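You operate a simulated robot arm through the tools that you are given. There is no shell and no other tool.

Carry out the task below with a simulated robot arm. There is one attempt and no reset: what you move stays moved.

JOB
Move the spoilt red bow to the purple tray and set a silver stud in the cream bow.
Fine: one push on the red knob; end with the slide out, the new bow in it, the dial set.

Only the result counts: the job must be done as asked and must still hold three seconds after the hand-in. Knocking over, shifting, dropping, spilling or breaking anything else fails it.

ROBOT AND FRAMES
A 7-joint arm with a two-finger parallel gripper, fixed in place. Base frame: the origin is at the foot of the arm, x ahead of it, y to its left, z up; the work surface is at about z = 0.84. Units: m, degrees, N and s.
With the tool pointing down near the work surface it reaches from about 0.24 to 0.68 m from the base axis. Its first joint turns from -66.0 to 66.0 degrees. Payload 2.4 kg.
The TCP is the grasp point between the finger pads, 0.03 m short of the fingertips. In the tool frame z runs along the fingers and y along their closing line. The gripper opens to 0.094 m. The fingers are 0.028 m wide and 0.01 m thick; the gripper's body (0.05 by 0.096 m) begins 0.055 m behind the TCP.
Orientation is that of the tool frame in the base frame, as a unit quaternion [x, y, z, w]. With the fingers straight down and closing along the base's y, the tool's x points along the base's -x, its y along +y and its z along -z.

CONTROLS
- The arm moves only by the tool nudge_tool. Its argument "motion" is a list of rows, each a list of 7 numbers: the shift along the base's x, y, z in m, then the turn, a rotation vector about the base's x, y, z in degrees, then the closure, from 0 (fully open) to 1 (shut). In form: [[dx, dy, dz, ax, ay, az, jaw], ...]. A call has 1 to 20 rows; each row is the pose to reach, as a shift and turn from the pose commanded when the call began. Rows are played at 5 a second. More than 0.05 m and 8.6 degrees between two rows, or a gripper value outside its range, and nothing of the call is played. A pose out of reach is approached as far as the arm can. The call stops where the force on the tool passes 40 N (or 10 N more than at its start, if that is more) or the arm is blocked; 0.2 s more then pass. The fingers move at their own pace (about 0.153 m/s each) and stop on an object; they squeeze with about 29 N. The grip force told is the motor's: it shows also when the fingers shut on nothing. Time passes only in rows, and 0.2 s behind the last, so rows that repeat a pose let the fingers close. It gives the time, the measured TCP pose, the force on the tool (base axes), the opening and the grip force at its end, in the units of the frame above (readings bear some noise), with the torque about the TCP (base axes, N m) and any sound that the robot's microphone picked up, and new pictures: "views" is both (left out), scene, wrist or none.
- Cameras (640 x 400 px; columns grow to the right, rows downward): "scene" is fixed at [0.0438, 0.476, 1.4545]; the picture's right is [-0.70, -0.71, 0.00], its down [-0.35, 0.34, -0.87] and it looks along [0.62, -0.61, -0.49] (base axes); focal length 324 px, centre (320, 200). "wrist" rides on the gripper at [0.076, 0.014, -0.103] in the tool frame; the picture's right is [-0.18, 0.98, 0.00], its down [-0.75, -0.14, -0.64] and it looks along [-0.63, -0.12, 0.77] (tool axes); focal length 243 px, centre (320, 200). There is no depth. A picture from a camera that has moved, and an enlarged one, comes with that camera's place and axes in the base frame and with its lens.
- inspect(camera, box): a new picture of the part [left, top, right, bottom] of that camera's present view, enlarged. The clock stands still meanwhile.
- finish_job(): hands the job in; it is judged then, once.

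Nothing tells you positions but the pictures and the camera data. Unless the task says otherwise, let go and move clear before handing in.

The tools are called after "Call:" as name(argument=value, ...) on one line, values as JSON. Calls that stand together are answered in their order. nudge_tool: Moves the arm, as the interface text tells. Its arguments: {"type":"object","properties":{"motion":{"type":"array"},"views":{"type":"string","enum":["both","scene","wrist","none"]}},"required":["motion"]} The other tools are called the same way: inspect (camera, box) takes an enlarged picture of a part of a camera's view; finish_job () hands the job in.

At the start:

```text
time: 0.0
tool_pos: [0.3133, 0.1744, 1.2646]
tcp_rot: [0.0, 1.0, 0.001, -0.001]
wrist_force: [0.0, 0.2, 0.3]
torque: [0.03, 0.0, -0.01]
finger_gap: 0.0941
grasp_force: 0.1
```

scene: 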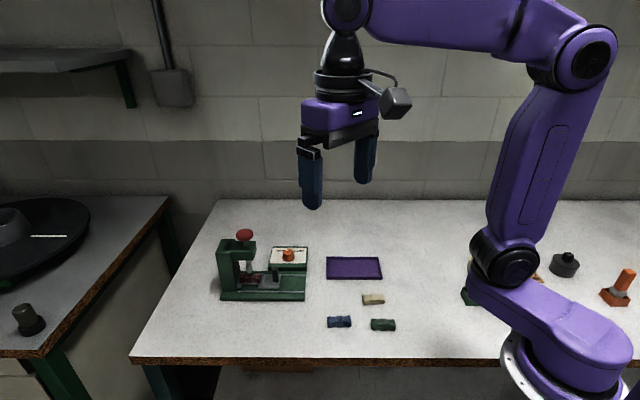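
wrist: 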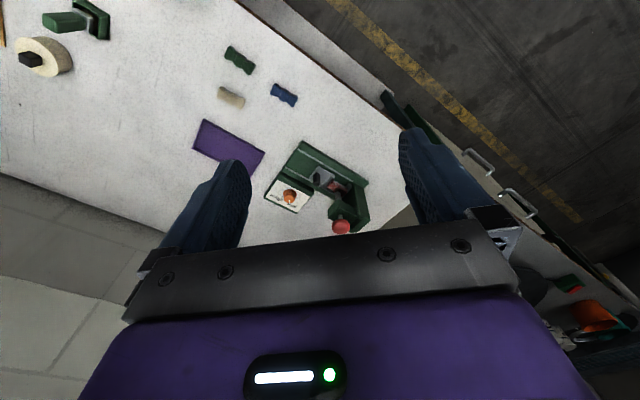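

I see a green press with a red knob on top, an orange dial on a white plate, a purple tray, and three bows (cream, blue, green). I'll look closer before moving.

Call:
inspect(camera="scene", box=[200, 220, 320, 310])

Call:
inspect(camera="scene", box=[300, 240, 420, 340])

Call:
inspect(camera="wrist", box=[180, 120, 400, 250])

Call:
inspect(camera="wrist", box=[180, 30, 320, 130])

```text
4.44 times, centred on (260, 265) of scene
camera zoom: at [0.0438, 0.476, 1.4545], right [-0.7, -0.71, 0.0], down [-0.35, 0.34, -0.87], along [0.62, -0.61, -0.49], focal length 1441 px, centre (587, -89)
```

zoom: 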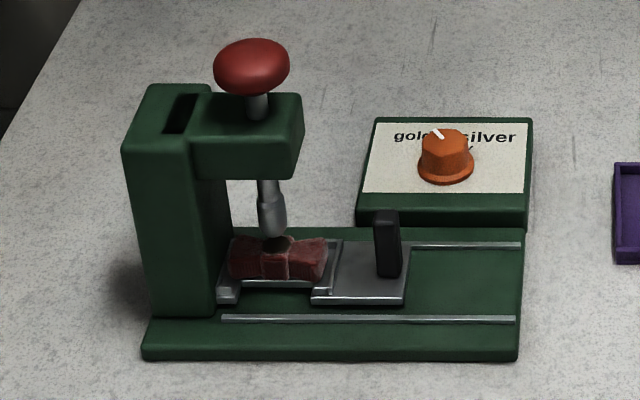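

```text
4.00 times, centred on (360, 290) of scene
camera zoom: at [0.0438, 0.476, 1.4545], right [-0.7, -0.71, 0.0], down [-0.35, 0.34, -0.87], along [0.62, -0.61, -0.49], focal length 1297 px, centre (160, -160)
```

zoom: 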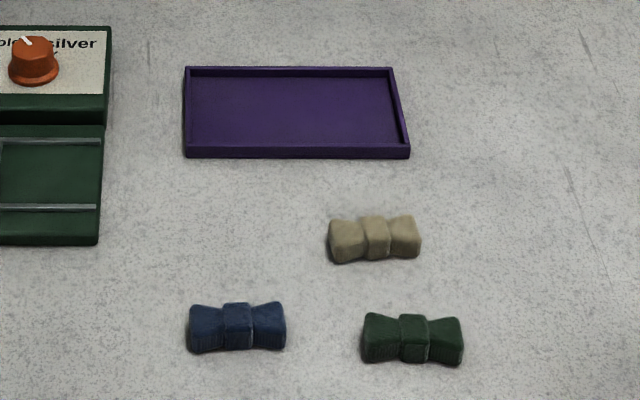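

```text
2.91 times, centred on (290, 185) of wrist
camera zoom: at [0.2373, 0.1865, 1.367], right [0.18, 0.98, 0.0], down [0.75, -0.14, 0.64], along [0.63, -0.12, -0.77], focal length 706 px, centre (407, 244)
```

zoom: 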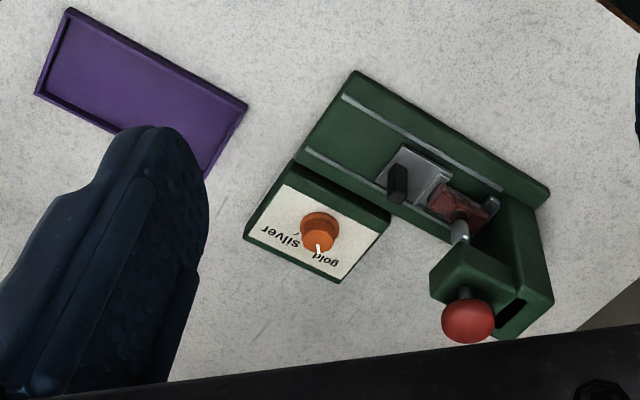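

```text
4.00 times, centred on (250, 80) of wrist
camera zoom: at [0.2373, 0.1865, 1.367], right [0.18, 0.98, 0.0], down [0.75, -0.14, 0.64], along [0.63, -0.12, -0.77], focal length 970 px, centre (600, 680)
```

zoom: 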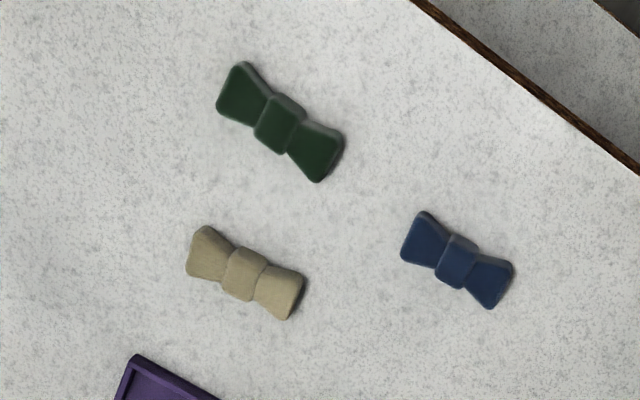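

I place the cream bow at about (0.36, -0.02), the red bow in the slide at about (0.61, 0.16), the knob top at about z 1.0, and the slide axis at 45° (outward is -x,-y). Next I move nearer with the tool turned 45° to look into the press.

Call:
nudge_tool(motion=[[0.023, -0.024, -0.024, 0, 0, 7.5, 0], [0.046, -0.048, -0.048, 0, 0, 15, 0], [0.069, -0.072, -0.072, 0, 0, 22.5, 0], [0.092, -0.096, -0.096, 0, 0, 30, 0], [0.115, -0.12, -0.12, 0, 0, 37.5, 0], [0.137, -0.144, -0.145, 0, 0, 45, 0], [0.137, -0.144, -0.145, 0, 0, 45, 0]])

```text
time: 1.6
tool_pos: [0.4507, 0.0282, 1.1208]
tcp_rot: [-0.384, 0.923, 0.0, 0.0]
wrist_force: [0.7, 0.0, -0.8]
torque: [0.01, 0.02, 0.0]
finger_gap: 0.0941
grasp_force: 0.1
camera wrist: at [0.387, -0.0169, 1.2232], right [-0.57, 0.82, 0.0], down [0.63, 0.43, 0.64], along [0.53, 0.36, -0.77], focal length 243 px, centre (320, 200)
```

scene: 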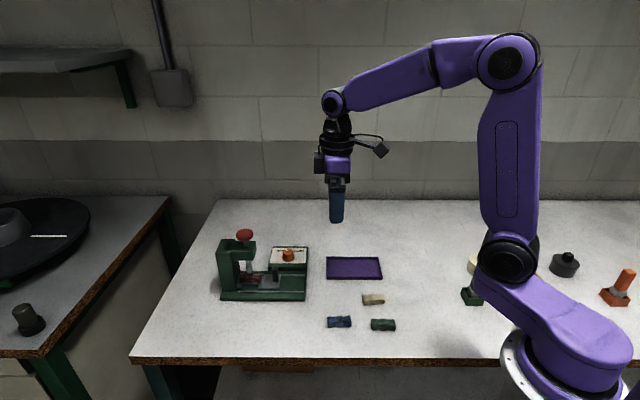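
wrist: 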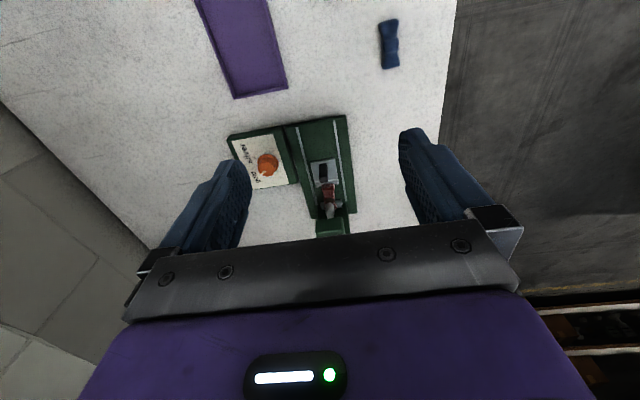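

Call:
inspect(camera="wrist", box=[220, 110, 380, 240])

Call:
inspect(camera="wrist", box=[290, 140, 370, 220])

Call:
inspect(camera="scene", box=[235, 255, 285, 300])

Call:
inspect(camera="scene", box=[265, 240, 315, 270])

```text
3.08 times, centred on (300, 175) of wrist
camera zoom: at [0.387, -0.0169, 1.2232], right [-0.57, 0.82, 0.0], down [0.63, 0.43, 0.64], along [0.53, 0.36, -0.77], focal length 746 px, centre (382, 277)
```

zoom: 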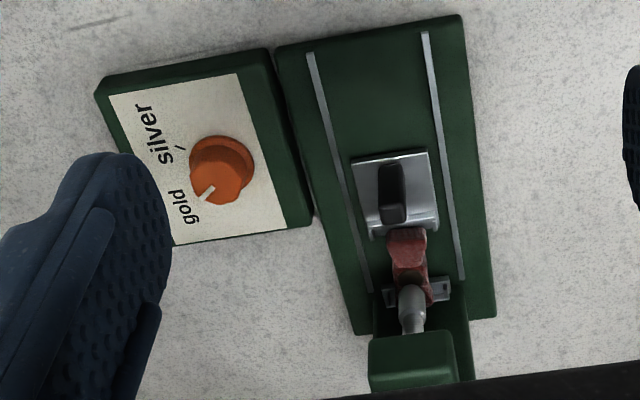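

```text
5.00 times, centred on (330, 180) of wrist
camera zoom: at [0.387, -0.0169, 1.2232], right [-0.57, 0.82, 0.0], down [0.63, 0.43, 0.64], along [0.53, 0.36, -0.77], focal length 1213 px, centre (270, 300)
```

zoom: 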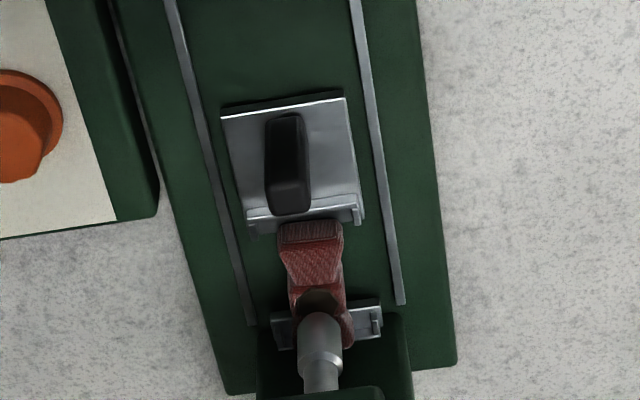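

```text
8.89 times, centred on (260, 278) of scene
camera zoom: at [0.0439, 0.4759, 1.4545], right [-0.7, -0.71, 0.0], down [-0.35, 0.34, -0.87], along [0.62, -0.61, -0.49], focal length 2882 px, centre (853, -489)
```

zoom: 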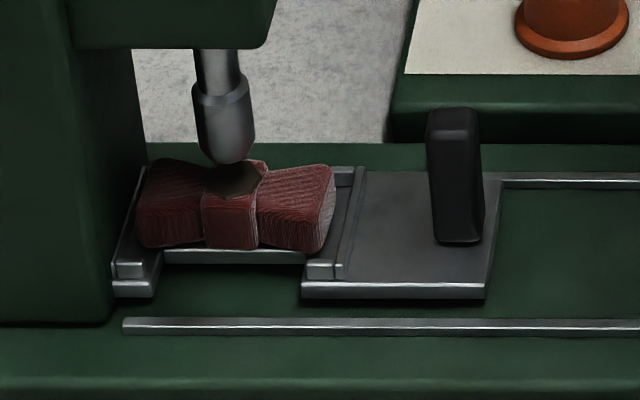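

```text
12.80 times, centred on (290, 255) of scene
camera zoom: at [0.0439, 0.4759, 1.4545], right [-0.7, -0.71, 0.0], down [-0.35, 0.34, -0.87], along [0.62, -0.61, -0.49], focal length 4150 px, centre (704, -504)
```

zoom: 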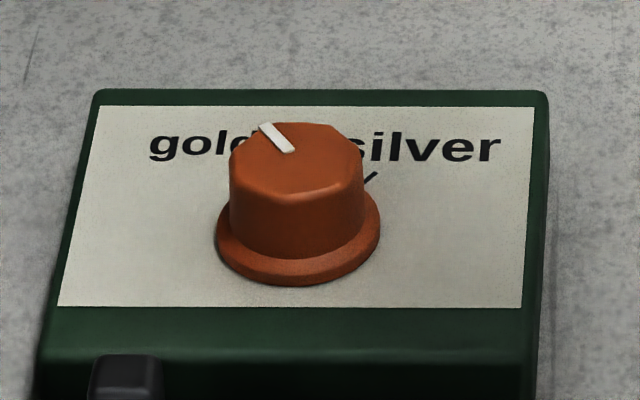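

The slide's cradle holds the bow lengthwise along the slide axis, with a black post handle at about (0.573, 0.114) and top at z 0.90. The dial mark points to gold. I'll go nearer to the handle for a more exact look.

Call:
nudge_tool(motion=[[0.027, 0.014, -0.03, 0, 0, 0, 0], [0.054, 0.028, -0.06, 0, 0, 0, 0], [0.08, 0.042, -0.09, 0, 0, 0, 0], [0.08, 0.042, -0.09, 0, 0, 0, 0]])

Call:
inspect(camera="wrist", box=[220, 90, 420, 230])

```text
time: 2.6
tool_pos: [0.531, 0.0757, 1.0288]
tcp_rot: [-0.382, 0.924, 0.0, 0.0]
wrist_force: [-0.3, -0.5, 0.4]
torque: [-0.01, -0.04, 0.02]
finger_gap: 0.0939
grasp_force: 0.0
camera wrist: at [0.468, 0.0295, 1.1314], right [-0.56, 0.83, 0.0], down [0.63, 0.43, 0.64], along [0.53, 0.36, -0.77], focal length 243 px, centre (320, 200)
```

scene: 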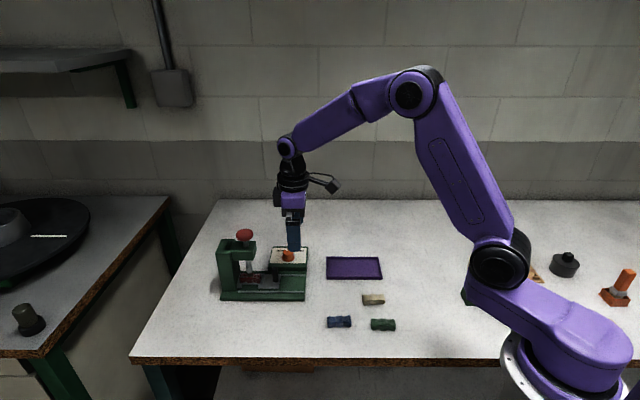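
wrist: 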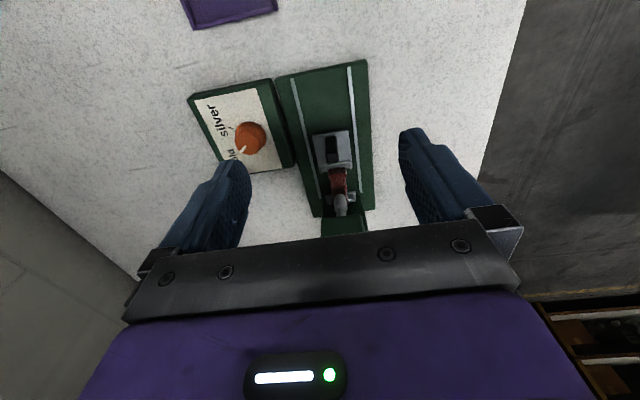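

```text
2.86 times, centred on (320, 160) of wrist
camera zoom: at [0.468, 0.0295, 1.1314], right [-0.56, 0.83, 0.0], down [0.63, 0.43, 0.64], along [0.53, 0.36, -0.77], focal length 693 px, centre (320, 314)
```

zoom: 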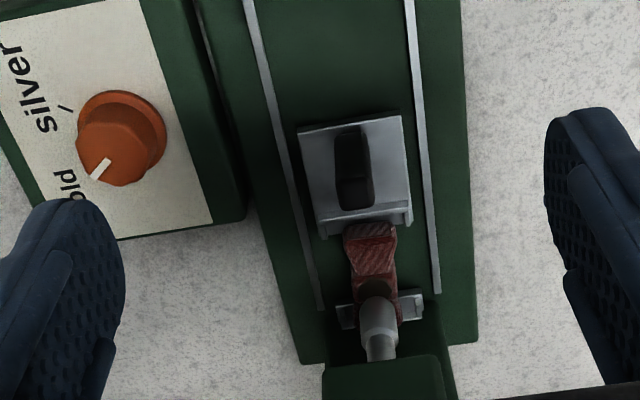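

The handle is about 6 cm further inward from the tool, and already centred between the fingers. I'll half-close, move in and lower around the handle, then check.

Call:
nudge_tool(motion=[[0.01, 0.01, -0.03, 0, 0, 0, 0.5], [0.024, 0.024, -0.06, 0, 0, 0, 0.5], [0.037, 0.037, -0.08, 0, 0, 0, 0.5], [0.037, 0.037, -0.095, 0, 0, 0, 0.5], [0.037, 0.037, -0.095, 0, 0, 0, 0.5]])

Call:
inspect(camera="wrist", box=[220, 90, 420, 230])

Call:
inspect(camera="scene", box=[210, 210, 330, 310])

```text
time: 3.8
tool_pos: [0.5664, 0.1098, 0.9367]
tcp_rot: [-0.382, 0.924, 0.0, -0.001]
wrist_force: [0.1, 0.2, -0.6]
torque: [-0.01, -0.03, 0.02]
finger_gap: 0.0468
grasp_force: 0.0
camera wrist: at [0.5027, 0.0646, 1.0387], right [-0.56, 0.83, 0.0], down [0.63, 0.43, 0.64], along [0.53, 0.36, -0.77], focal length 243 px, centre (320, 200)
```

scene: 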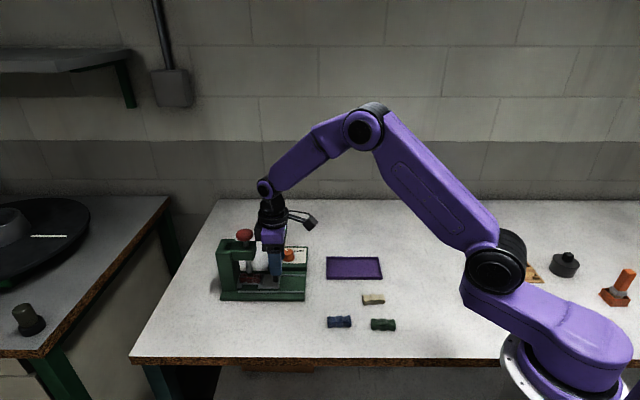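
wrist: 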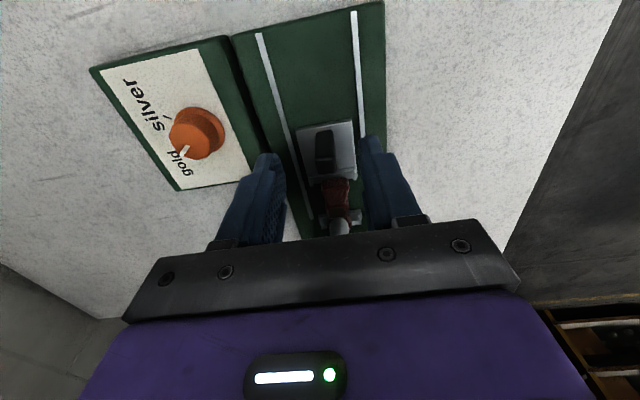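

```text
2.86 times, centred on (320, 160) of wrist
camera zoom: at [0.5027, 0.0646, 1.0387], right [-0.56, 0.83, 0.0], down [0.63, 0.43, 0.64], along [0.53, 0.36, -0.77], focal length 693 px, centre (320, 314)
```

zoom: 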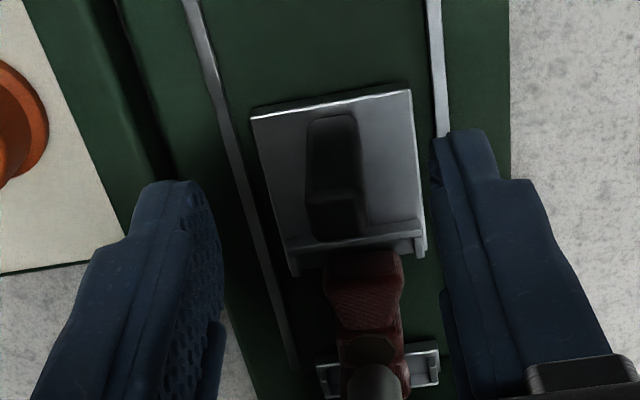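

```text
4.00 times, centred on (270, 260) of scene
camera zoom: at [0.0438, 0.476, 1.4545], right [-0.7, -0.71, 0.0], down [-0.35, 0.34, -0.87], along [0.62, -0.61, -0.49], focal length 1297 px, centre (520, -40)
```

zoom: 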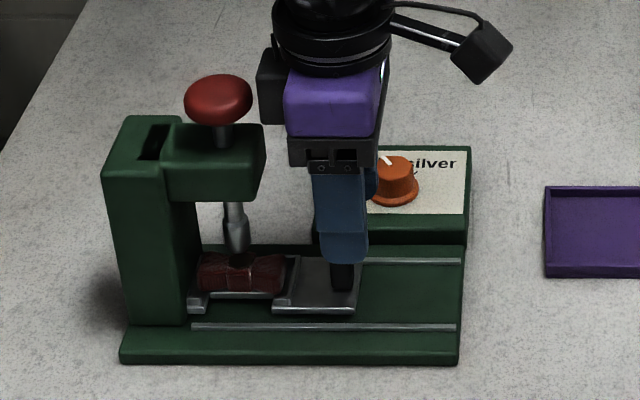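

Call:
inspect(camera="scene", box=[230, 200, 310, 290])

```text
4.44 times, centred on (270, 245) of scene
camera zoom: at [0.0438, 0.476, 1.4545], right [-0.7, -0.71, 0.0], down [-0.35, 0.34, -0.87], along [0.62, -0.61, -0.49], focal length 1441 px, centre (542, 0)
```

zoom: 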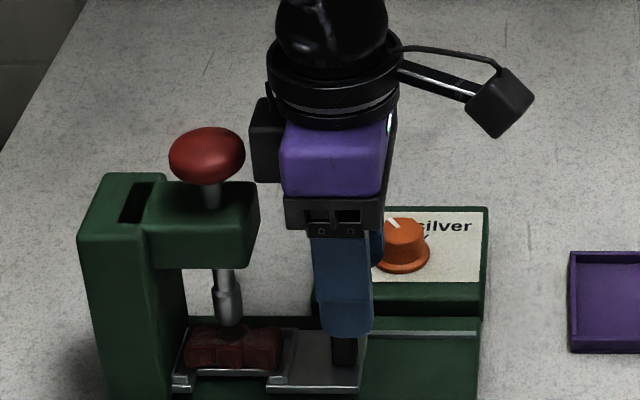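

The gripper's rear housing sits close to the press arm, so I'll tilt the tool 12° outward for clearance, then lower it around the handle.

Call:
nudge_tool(motion=[[0, 0, 0, 4.24, -4.24, 0, 0.5], [0, 0, 0, 8.48, -8.48, 0, 0.5], [0, 0, -0.01, 8.48, -8.48, 0, 0.5], [0, 0, -0.02, 8.48, -8.48, 0, 0.5], [0, 0, -0.03, 8.48, -8.48, 0, 0.5], [0, 0, -0.03, 8.48, -8.48, 0, 0.5]])

Call:
inspect(camera="wrist", box=[220, 90, 420, 230])

Call:
inspect(camera="scene", box=[230, 200, 310, 290])

```text
time: 5.2
tool_pos: [0.5663, 0.1069, 0.9062]
tcp_rot: [-0.38, 0.919, 0.04, 0.097]
wrist_force: [-0.2, 0.2, -0.4]
torque: [-0.01, 0.02, -0.02]
finger_gap: 0.047
grasp_force: 0.1
camera wrist: at [0.49, 0.0484, 0.9896], right [-0.57, 0.82, 0.04], down [0.53, 0.33, 0.78], along [0.63, 0.47, -0.62], focal length 243 px, centre (320, 200)
```

scene: 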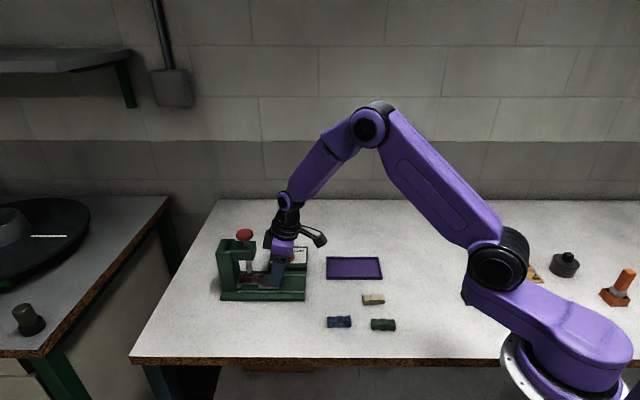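
wrist: 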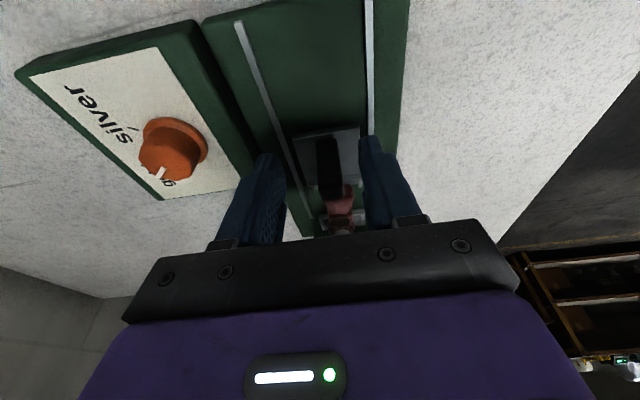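

```text
2.86 times, centred on (320, 160) of wrist
camera zoom: at [0.49, 0.0484, 0.9896], right [-0.57, 0.82, 0.04], down [0.53, 0.33, 0.78], along [0.63, 0.47, -0.62], focal length 693 px, centre (320, 314)
```

zoom: 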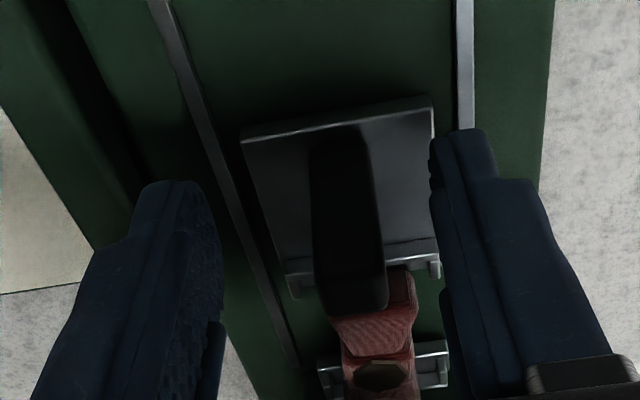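

```text
4.44 times, centred on (270, 245) of scene
camera zoom: at [0.0438, 0.476, 1.4545], right [-0.7, -0.71, 0.0], down [-0.35, 0.34, -0.87], along [0.62, -0.61, -0.49], focal length 1441 px, centre (542, 0)
```

zoom: 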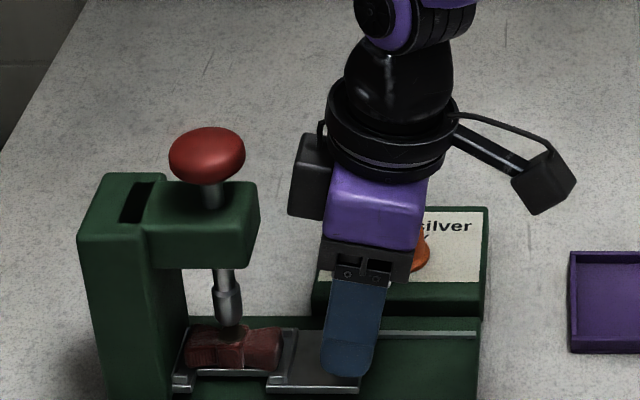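

The fingers straddle the handle with clear space to the press. I'll close and check the grip.

Call:
nudge_tool(motion=[[0, 0, 0, 0, 0, 0, 0.7], [0, 0, 0, 0, 0, 0, 0.85], [0, 0, 0, 0, 0, 0, 1], [0, 0, 0, 0, 0, 0, 1]], views="wrist")

```text
time: 6.2
tool_pos: [0.5649, 0.1129, 0.9063]
tcp_rot: [-0.383, 0.918, 0.042, 0.094]
wrist_force: [-9.5, -0.7, 7.7]
torque: [-0.16, -0.67, -0.47]
finger_gap: 0.014
grasp_force: 44.8
stopped in row 4: the force on the tool passed its limit at 41 N (the readings are from after the stop); the commanded pose is now the measured one
camera wrist: at [0.4883, 0.0523, 0.9911], right [-0.57, 0.82, 0.04], down [0.53, 0.33, 0.78], along [0.63, 0.47, -0.62], focal length 243 px, centre (320, 200)
```

wrist: 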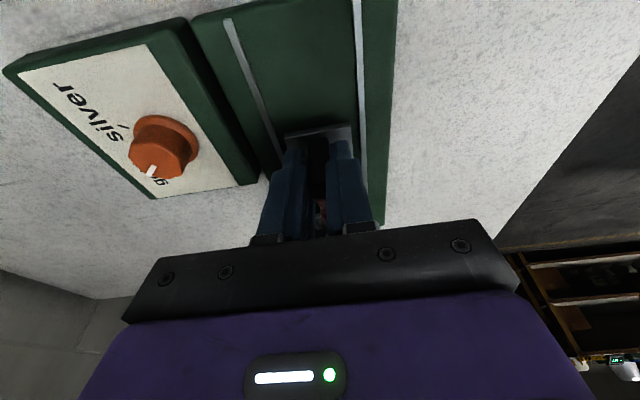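

The handle is gripped (gap 14 mm), with a little sideways load. I'll pull it outward a short distance and check.

Call:
nudge_tool(motion=[[-0.004, -0.004, 0, 0, 0, 0, 1], [-0.008, -0.008, 0, 0, 0, 0, 1], [-0.012, -0.012, 0, 0, 0, 0, 1], [-0.016, -0.016, 0, 0, 0, 0, 1], [-0.02, -0.02, 0, 0, 0, 0, 1]])

Call:
inspect(camera="scene", box=[210, 210, 330, 310])

```text
time: 7.4
tool_pos: [0.5453, 0.0934, 0.9068]
tcp_rot: [-0.384, 0.917, 0.041, 0.096]
wrist_force: [-8.5, 9.8, 28.2]
torque: [-0.39, -0.05, -0.27]
finger_gap: 0.0137
grasp_force: 45.1
camera wrist: at [0.4685, 0.0327, 0.9908], right [-0.57, 0.82, 0.04], down [0.53, 0.33, 0.78], along [0.63, 0.47, -0.62], focal length 243 px, centre (320, 200)
```

scene: 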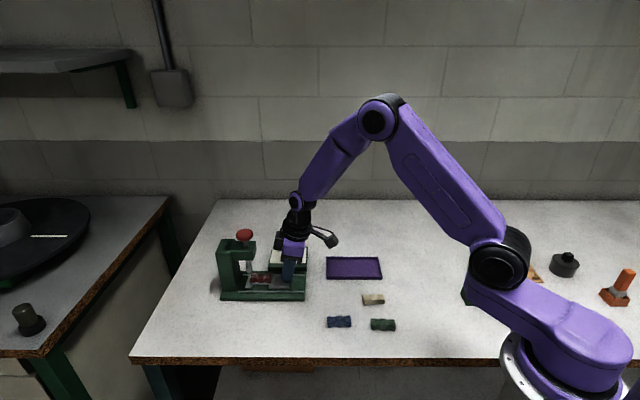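
wrist: 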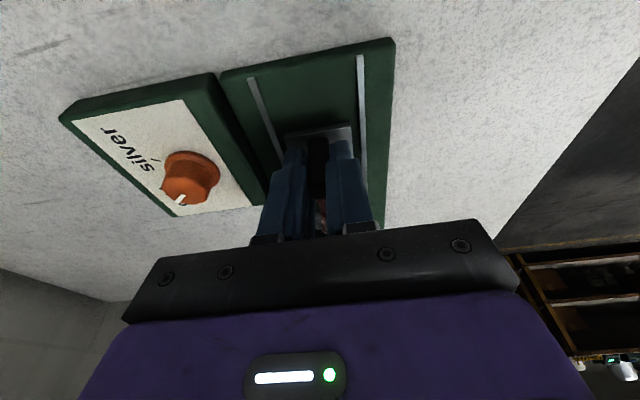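

```text
4.00 times, centred on (270, 260) of scene
camera zoom: at [0.0431, 0.4762, 1.4545], right [-0.7, -0.71, 0.0], down [-0.35, 0.34, -0.87], along [0.62, -0.61, -0.49], focal length 1297 px, centre (520, -40)
```

zoom: 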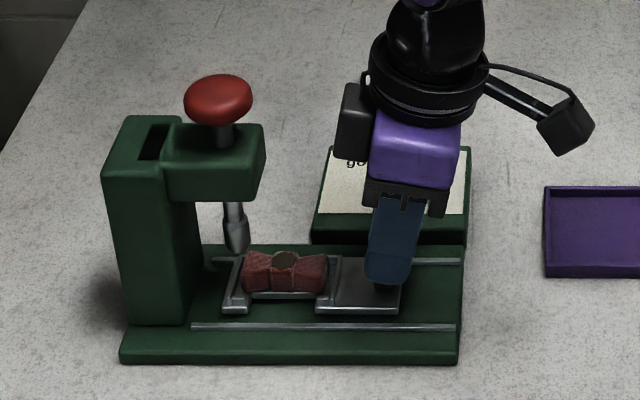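

The slide moves and the press hasn't shifted. I'll keep pulling with a slight lift to relieve the vertical load.

Call:
nudge_tool(motion=[[-0.003, -0.003, 0.0015, 0, 0, 0, 1], [-0.007, -0.007, 0.002, 0, 0, 0, 1], [-0.011, -0.011, 0.002, 0, 0, 0, 1], [-0.014, -0.014, 0.002, 0, 0, 0, 1], [-0.017, -0.017, 0.002, 0, 0, 0, 1]])

Call:
inspect(camera="scene", box=[210, 210, 330, 310])

```text
time: 8.6
tool_pos: [0.5282, 0.0744, 0.9062]
tcp_rot: [-0.382, 0.918, 0.042, 0.093]
wrist_force: [-6.5, 7.5, -9.5]
torque: [-0.18, -0.85, -0.37]
finger_gap: 0.0138
grasp_force: 44.6
camera wrist: at [0.4509, 0.0148, 0.9915], right [-0.57, 0.82, 0.04], down [0.53, 0.33, 0.78], along [0.62, 0.47, -0.62], focal length 243 px, centre (320, 200)
```

scene: 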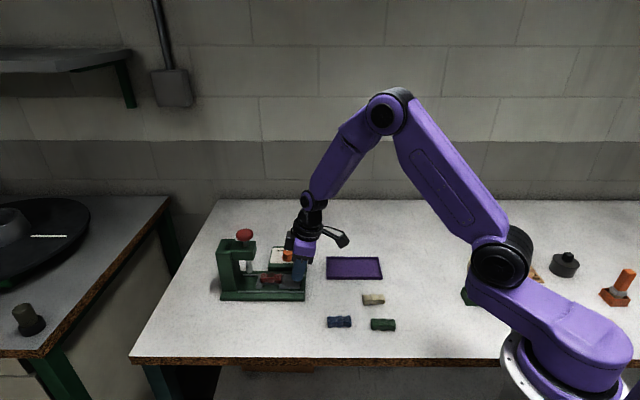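
wrist: 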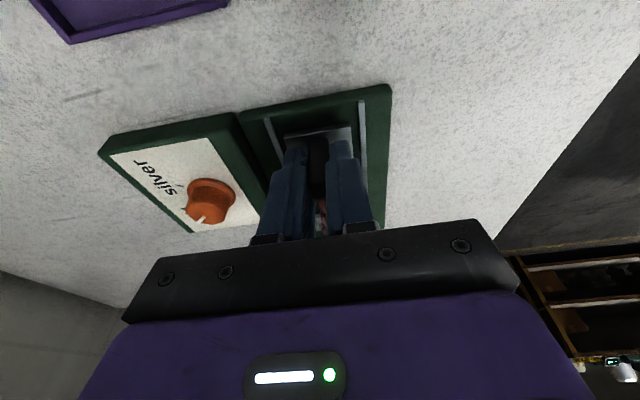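

```text
4.00 times, centred on (270, 260) of scene
camera zoom: at [0.0438, 0.4762, 1.4544], right [-0.7, -0.71, 0.0], down [-0.35, 0.34, -0.87], along [0.62, -0.61, -0.49], focal length 1297 px, centre (520, -40)
```

zoom: 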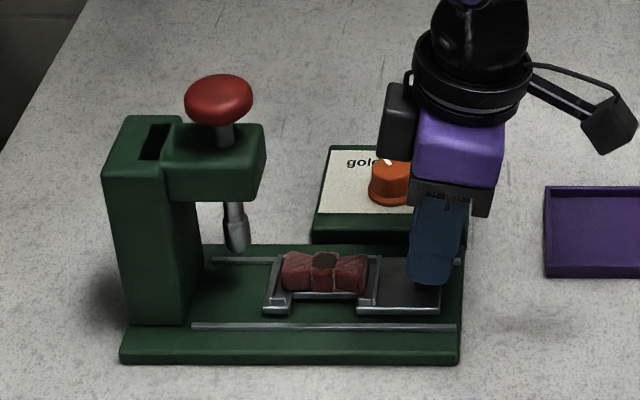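

The slide is about 53 mm out with roughly 12 mm of rail left. I'll continue gently until it meets its stop.

Call:
nudge_tool(motion=[[-0.002, -0.002, -0.001, 0, 0, 0, 1], [-0.004, -0.004, -0.001, 0, 0, 0, 1], [-0.006, -0.006, -0.001, 0, 0, 0, 1], [-0.008, -0.008, -0.001, 0, 0, 0, 1], [-0.0095, -0.0095, -0.001, 0, 0, 0, 1]])

Call:
inspect(camera="scene", box=[210, 210, 330, 310])

```text
time: 9.8
tool_pos: [0.5187, 0.0658, 0.9071]
tcp_rot: [-0.384, 0.918, 0.042, 0.093]
wrist_force: [-10.0, 11.5, -13.8]
torque: [0.33, -1.21, -0.33]
finger_gap: 0.0137
grasp_force: 45.4
camera wrist: at [0.4422, 0.006, 0.9913], right [-0.57, 0.82, 0.04], down [0.53, 0.33, 0.78], along [0.63, 0.47, -0.62], focal length 243 px, centre (320, 200)
```

scene: 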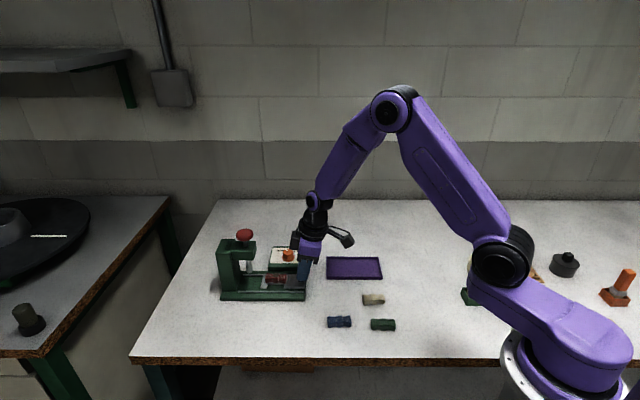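
wrist: 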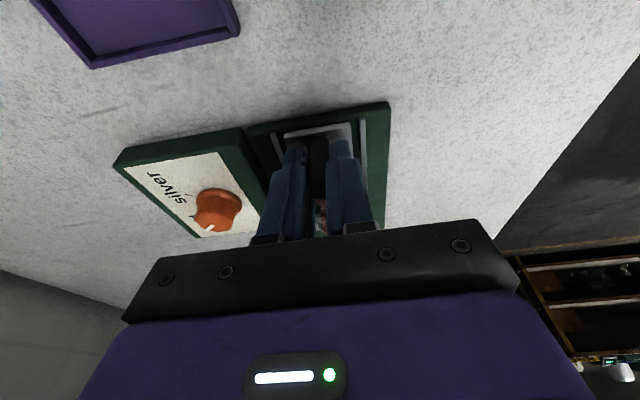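

```text
4.00 times, centred on (270, 260) of scene
camera zoom: at [0.0438, 0.4763, 1.4544], right [-0.7, -0.71, 0.0], down [-0.35, 0.34, -0.87], along [0.62, -0.61, -0.49], focal length 1297 px, centre (520, -40)
```

zoom: 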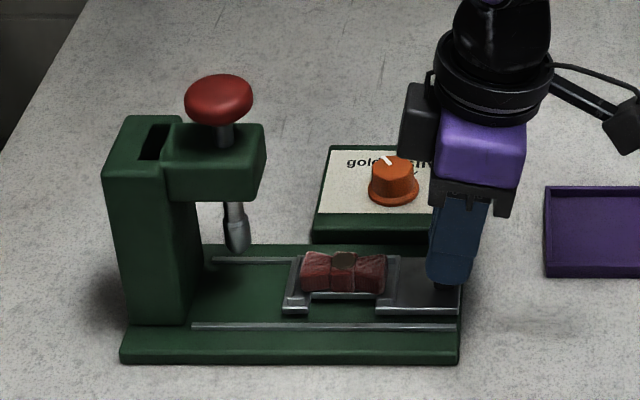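

The slide's end is flush with the base plate edge and no stop was felt. I'll probe a few millimetres more.

Call:
nudge_tool(motion=[[-0.001, -0.001, 0, 0, 0, 0, 1], [-0.002, -0.002, 0, 0, 0, 0, 1], [-0.003, -0.003, 0, 0, 0, 0, 1], [-0.003, -0.003, 0, 0, 0, 0, 1]], views="scene")

Call:
inspect(camera="scene", box=[210, 210, 330, 310])

```text
time: 10.8
tool_pos: [0.5151, 0.0621, 0.9068]
tcp_rot: [-0.383, 0.918, 0.043, 0.093]
wrist_force: [-11.8, 12.3, -23.1]
torque: [-0.3, -0.57, -0.36]
finger_gap: 0.0138
grasp_force: 45.4
```

scene: 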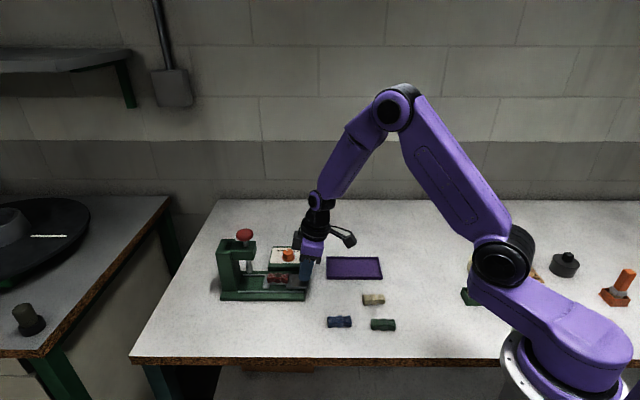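

```text
4.00 times, centred on (270, 260) of scene
camera zoom: at [0.0439, 0.4763, 1.4544], right [-0.7, -0.71, 0.0], down [-0.35, 0.34, -0.87], along [0.62, -0.61, -0.49], focal length 1297 px, centre (520, -40)
```

zoom: 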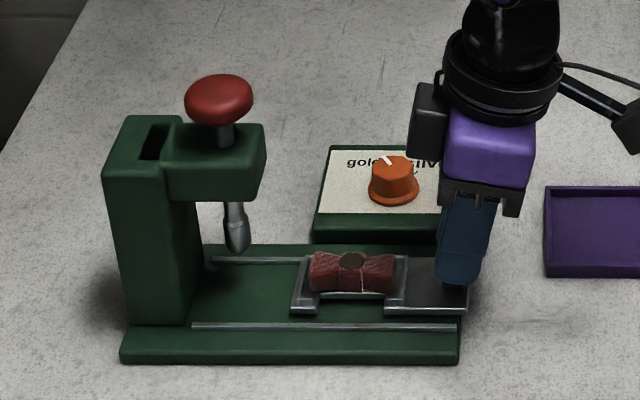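

Call:
nudge_tool(motion=[[-0.001, -0.001, -0.001, 0, 0, 0, 1], [-0.002, -0.002, -0.0015, 0, 0, 0, 1], [-0.003, -0.003, -0.0015, 0, 0, 0, 1], [-0.003, -0.003, -0.0015, 0, 0, 0, 1]], views="scene")

Call:
inspect(camera="scene", box=[210, 210, 330, 310])

```text
time: 11.8
tool_pos: [0.5126, 0.06, 0.9066]
tcp_rot: [-0.384, 0.918, 0.042, 0.096]
wrist_force: [-13.1, 14.2, 14.1]
torque: [-0.8, 0.47, -0.27]
finger_gap: 0.0138
grasp_force: 45.4
```

scene: 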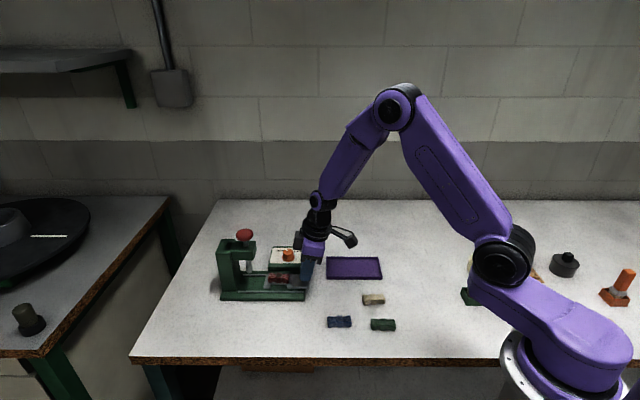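

```text
4.00 times, centred on (270, 260) of scene
camera zoom: at [0.0433, 0.4763, 1.4544], right [-0.7, -0.71, 0.0], down [-0.35, 0.34, -0.87], along [0.62, -0.61, -0.49], focal length 1297 px, centre (520, -40)
```

zoom: 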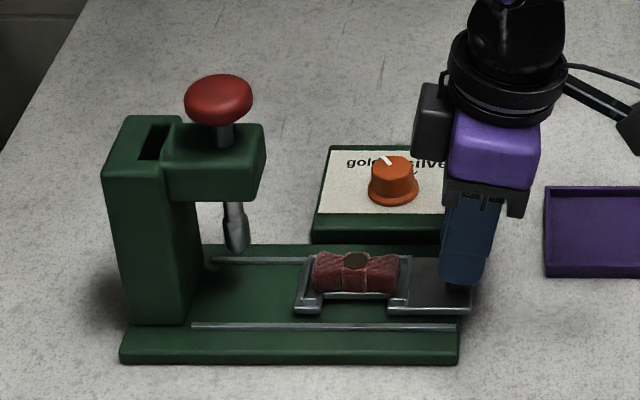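

Call:
nudge_tool(motion=[[-0.001, -0.001, 0.0005, 0, 0, 0, 1], [-0.002, -0.002, 0.0005, 0, 0, 0, 1], [-0.003, -0.003, 0.0005, 0, 0, 0, 1], [-0.003, -0.003, 0.0005, 0, 0, 0, 1]], views="scene")

Call:
inspect(camera="scene", box=[210, 210, 330, 310])

```text
time: 12.8
tool_pos: [0.5094, 0.0575, 0.9072]
tcp_rot: [-0.384, 0.918, 0.041, 0.095]
wrist_force: [-15.1, 14.5, 12.3]
torque: [0.75, -1.18, -0.2]
finger_gap: 0.014
grasp_force: 45.1
```

scene: 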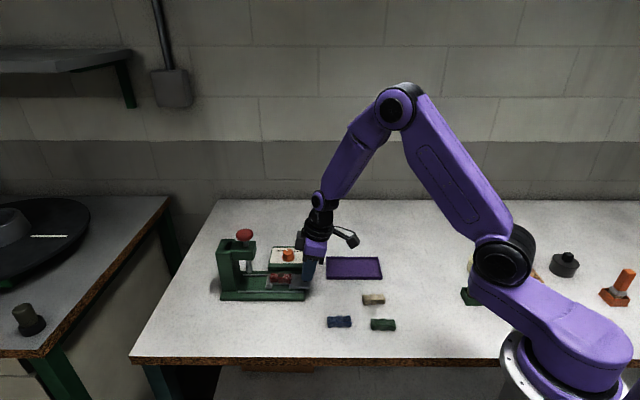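

```text
4.00 times, centred on (270, 260) of scene
camera zoom: at [0.0432, 0.4763, 1.4544], right [-0.7, -0.71, 0.0], down [-0.35, 0.34, -0.87], along [0.62, -0.61, -0.49], focal length 1297 px, centre (520, -40)
```

zoom: 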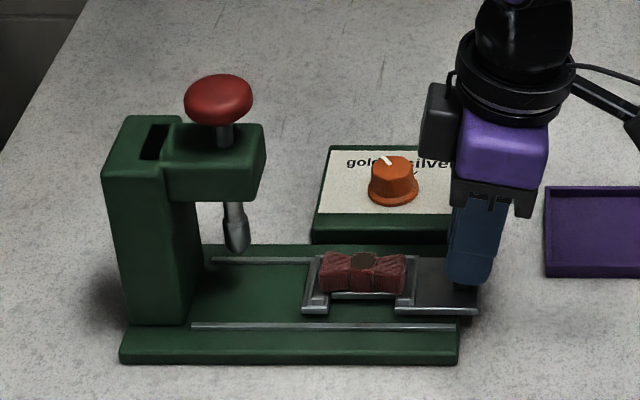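

Call:
nudge_tool(motion=[[-0.0015, -0.0005, 0, 0, 0, 0, 1], [-0.003, -0.001, 0, 0, 0, 0, 1], [-0.004, -0.002, 0, 0, 0, 0, 1], [-0.004, -0.002, 0, 0, 0, 0, 1]], views="scene")

Call:
inspect(camera="scene", box=[210, 210, 330, 310])

```text
time: 13.8
tool_pos: [0.5078, 0.0535, 0.9062]
tcp_rot: [-0.383, 0.918, 0.041, 0.097]
wrist_force: [-5.1, 5.2, 7.5]
torque: [0.06, -0.48, -0.24]
finger_gap: 0.0136
grasp_force: 44.8
```

scene: 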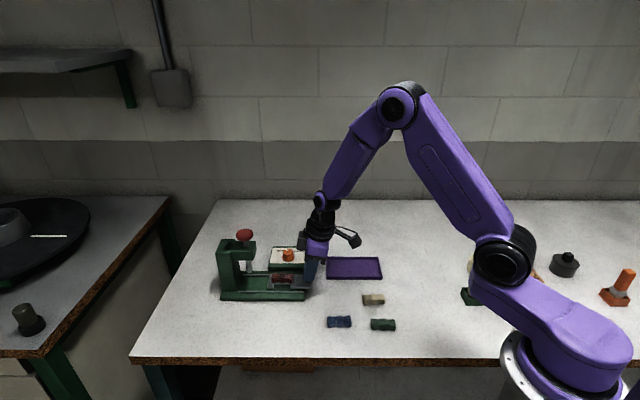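

```text
4.00 times, centred on (270, 260) of scene
camera zoom: at [0.0436, 0.4761, 1.4545], right [-0.7, -0.71, 0.0], down [-0.35, 0.34, -0.87], along [0.62, -0.61, -0.49], focal length 1297 px, centre (520, -40)
```

zoom: 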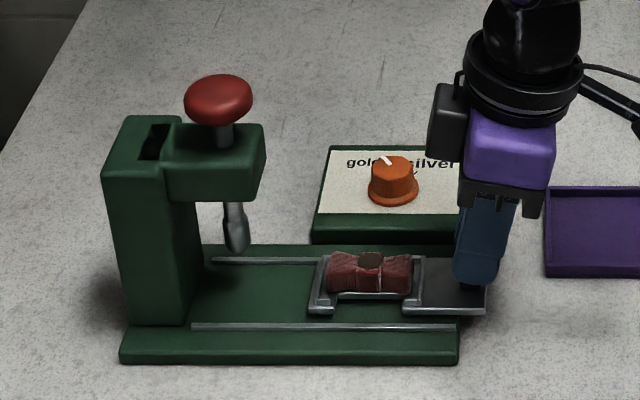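

Call:
nudge_tool(motion=[[-0.001, -0.001, 0, 0, 0, 0, 1], [-0.002, -0.002, 0, 0, 0, 0, 1], [-0.003, -0.0027, 0, 0, 0, 0, 1], [-0.004, -0.0035, 0, 0, 0, 0, 1], [-0.004, -0.0035, 0, 0, 0, 0, 1]], views="scene")

Call:
inspect(camera="scene", box=[210, 210, 330, 310])

```text
time: 15.0
tool_pos: [0.5046, 0.0525, 0.9063]
tcp_rot: [-0.382, 0.918, 0.04, 0.098]
wrist_force: [17.4, 6.5, 1.4]
torque: [0.49, -0.08, -0.47]
finger_gap: 0.0138
grasp_force: 45.4
```

scene: 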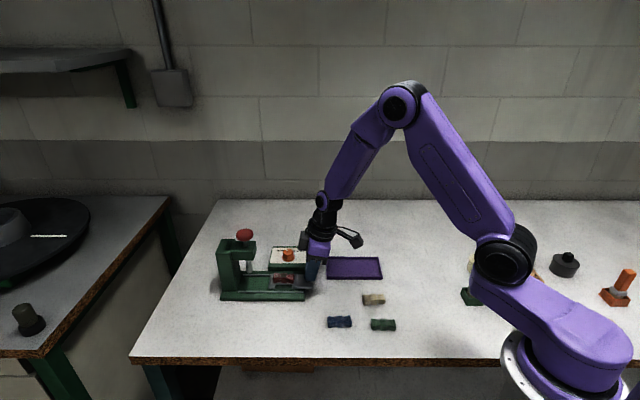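

```text
4.00 times, centred on (270, 260) of scene
camera zoom: at [0.0443, 0.4761, 1.4544], right [-0.7, -0.71, 0.0], down [-0.35, 0.34, -0.87], along [0.62, -0.61, -0.49], focal length 1297 px, centre (520, -40)
```

zoom: 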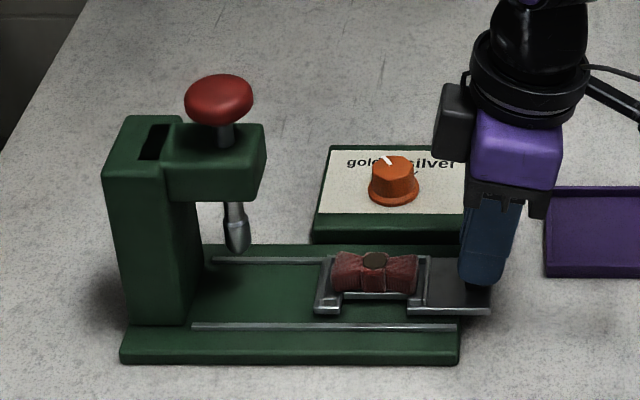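

There is now about 17 N of resistance along the slide, so the stop is reached at roughly 85 mm of travel. I'll relieve the pull, open and lift clear.

Call:
nudge_tool(motion=[[0.001, 0.0005, 0, 0, 0, 0, 0.85], [0.001, 0.0005, 0, 0, 0, 0, 0.6], [0.001, 0.0005, 0, 0, 0, 0, 0.5], [0.001, 0.0005, 0.02, 0, 0, 0, 0.5], [0.001, 0.0005, 0.05, 0, 0, 0, 0.5], [-0.01, -0.01, 0.09, 0, 0, 0, 0.5], [-0.01, -0.01, 0.09, 0, 0, 0, 0.5]])

Call:
inspect(camera="wrist", box=[220, 90, 420, 230])

Call:
inspect(camera="scene", box=[210, 210, 330, 310])

```text
time: 16.6
tool_pos: [0.491, 0.0414, 0.9969]
tcp_rot: [-0.383, 0.918, 0.042, 0.096]
wrist_force: [0.7, 0.0, 0.8]
torque: [-0.03, 0.05, 0.03]
finger_gap: 0.0471
grasp_force: 0.0
camera wrist: at [0.4157, -0.0183, 1.0812], right [-0.57, 0.82, 0.04], down [0.53, 0.33, 0.78], along [0.63, 0.47, -0.62], focal length 243 px, centre (320, 200)
```

scene: 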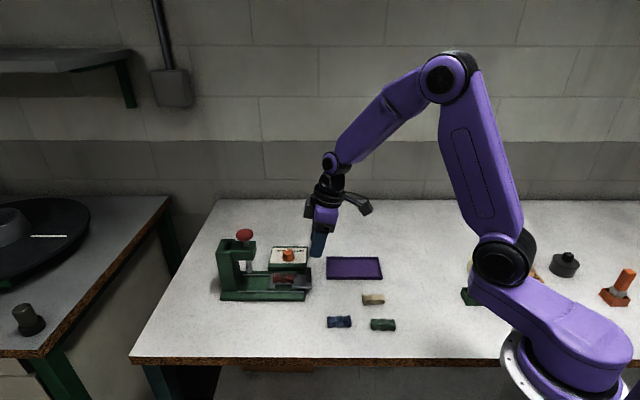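
wrist: 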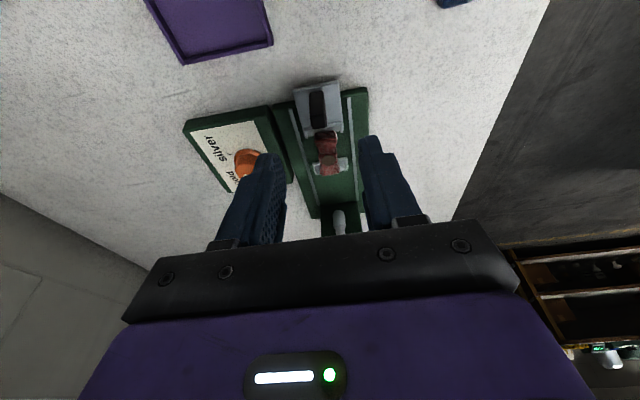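

```text
2.86 times, centred on (320, 160) of wrist
camera zoom: at [0.4157, -0.0183, 1.0812], right [-0.57, 0.82, 0.04], down [0.53, 0.33, 0.78], along [0.63, 0.47, -0.62], focal length 693 px, centre (320, 314)
```

zoom: 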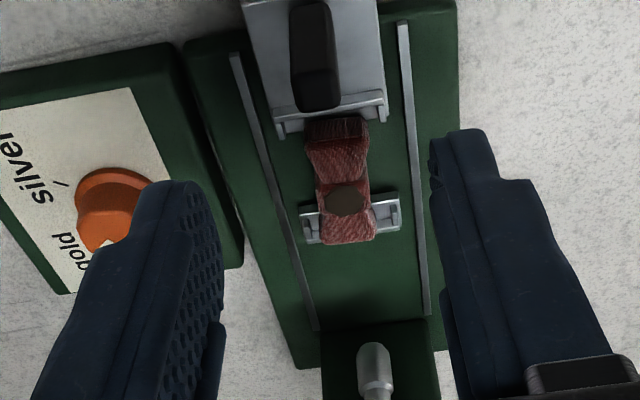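

```text
4.00 times, centred on (270, 260) of scene
camera zoom: at [0.0438, 0.476, 1.4545], right [-0.7, -0.71, 0.0], down [-0.35, 0.34, -0.87], along [0.62, -0.61, -0.49], focal length 1297 px, centre (520, -40)
```

zoom: 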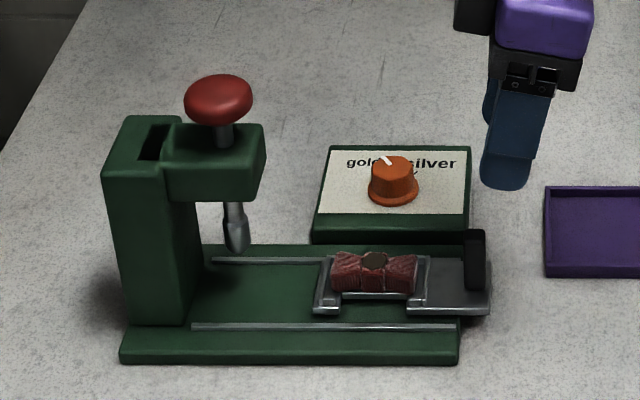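

The red bow with its dark stud is now at about (0.557, 0.101), top at z 0.88, well clear of the press head. I'll straighten the tool and hover above the bow to check alignment.

Call:
nudge_tool(motion=[[0.015, 0.015, 0, -2.83, 2.83, 0, 0.55], [0.03, 0.03, 0, -5.65, 5.65, 0, 0.55], [0.05, 0.045, -0.01, -8.48, 8.48, 0, 0.55], [0.0646, 0.0593, -0.03, -8.48, 8.48, 0, 0.55], [0.0646, 0.0593, -0.03, -8.48, 8.48, 0, 0.55]])

Call:
inspect(camera="wrist", box=[220, 90, 420, 230])

Call:
inspect(camera="scene", box=[210, 210, 330, 310])

```text
time: 17.8
tool_pos: [0.5574, 0.1, 0.9652]
tcp_rot: [-0.385, 0.923, 0.003, -0.002]
wrist_force: [-0.9, -0.6, -0.1]
torque: [-0.02, 0.02, 0.0]
finger_gap: 0.0426
grasp_force: 0.0
camera wrist: at [0.4935, 0.0545, 1.0678], right [-0.57, 0.82, 0.0], down [0.63, 0.43, 0.64], along [0.52, 0.37, -0.77], focal length 243 px, centre (320, 200)
```

scene: 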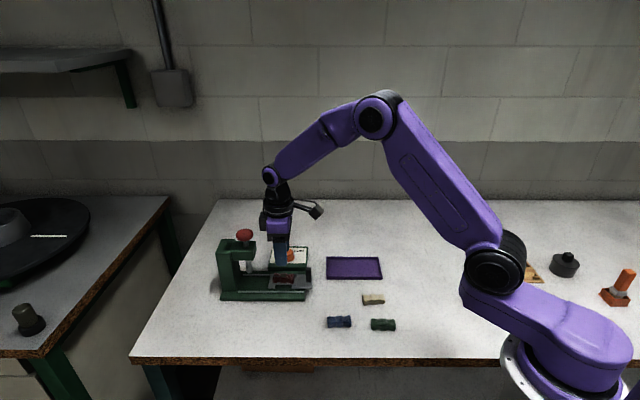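
wrist: 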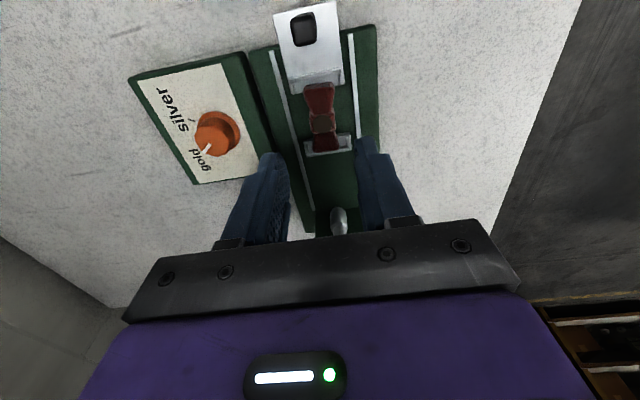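

```text
2.86 times, centred on (320, 160) of wrist
camera zoom: at [0.4935, 0.0545, 1.0678], right [-0.57, 0.82, 0.0], down [0.63, 0.43, 0.64], along [0.52, 0.37, -0.77], focal length 693 px, centre (320, 314)
```

zoom: 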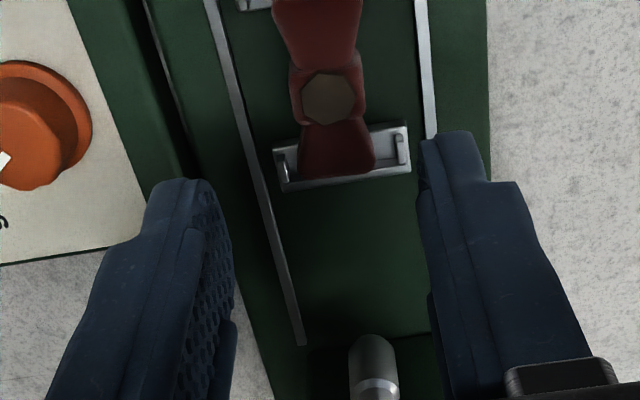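

```text
4.00 times, centred on (270, 260) of scene
camera zoom: at [0.0438, 0.476, 1.4545], right [-0.7, -0.71, 0.0], down [-0.35, 0.34, -0.87], along [0.62, -0.61, -0.49], focal length 1297 px, centre (520, -40)
```

zoom: 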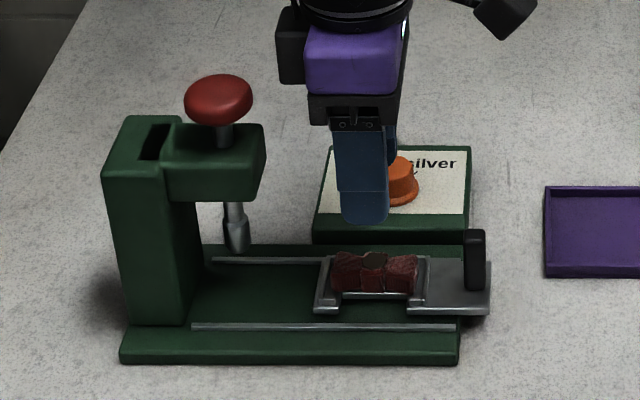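

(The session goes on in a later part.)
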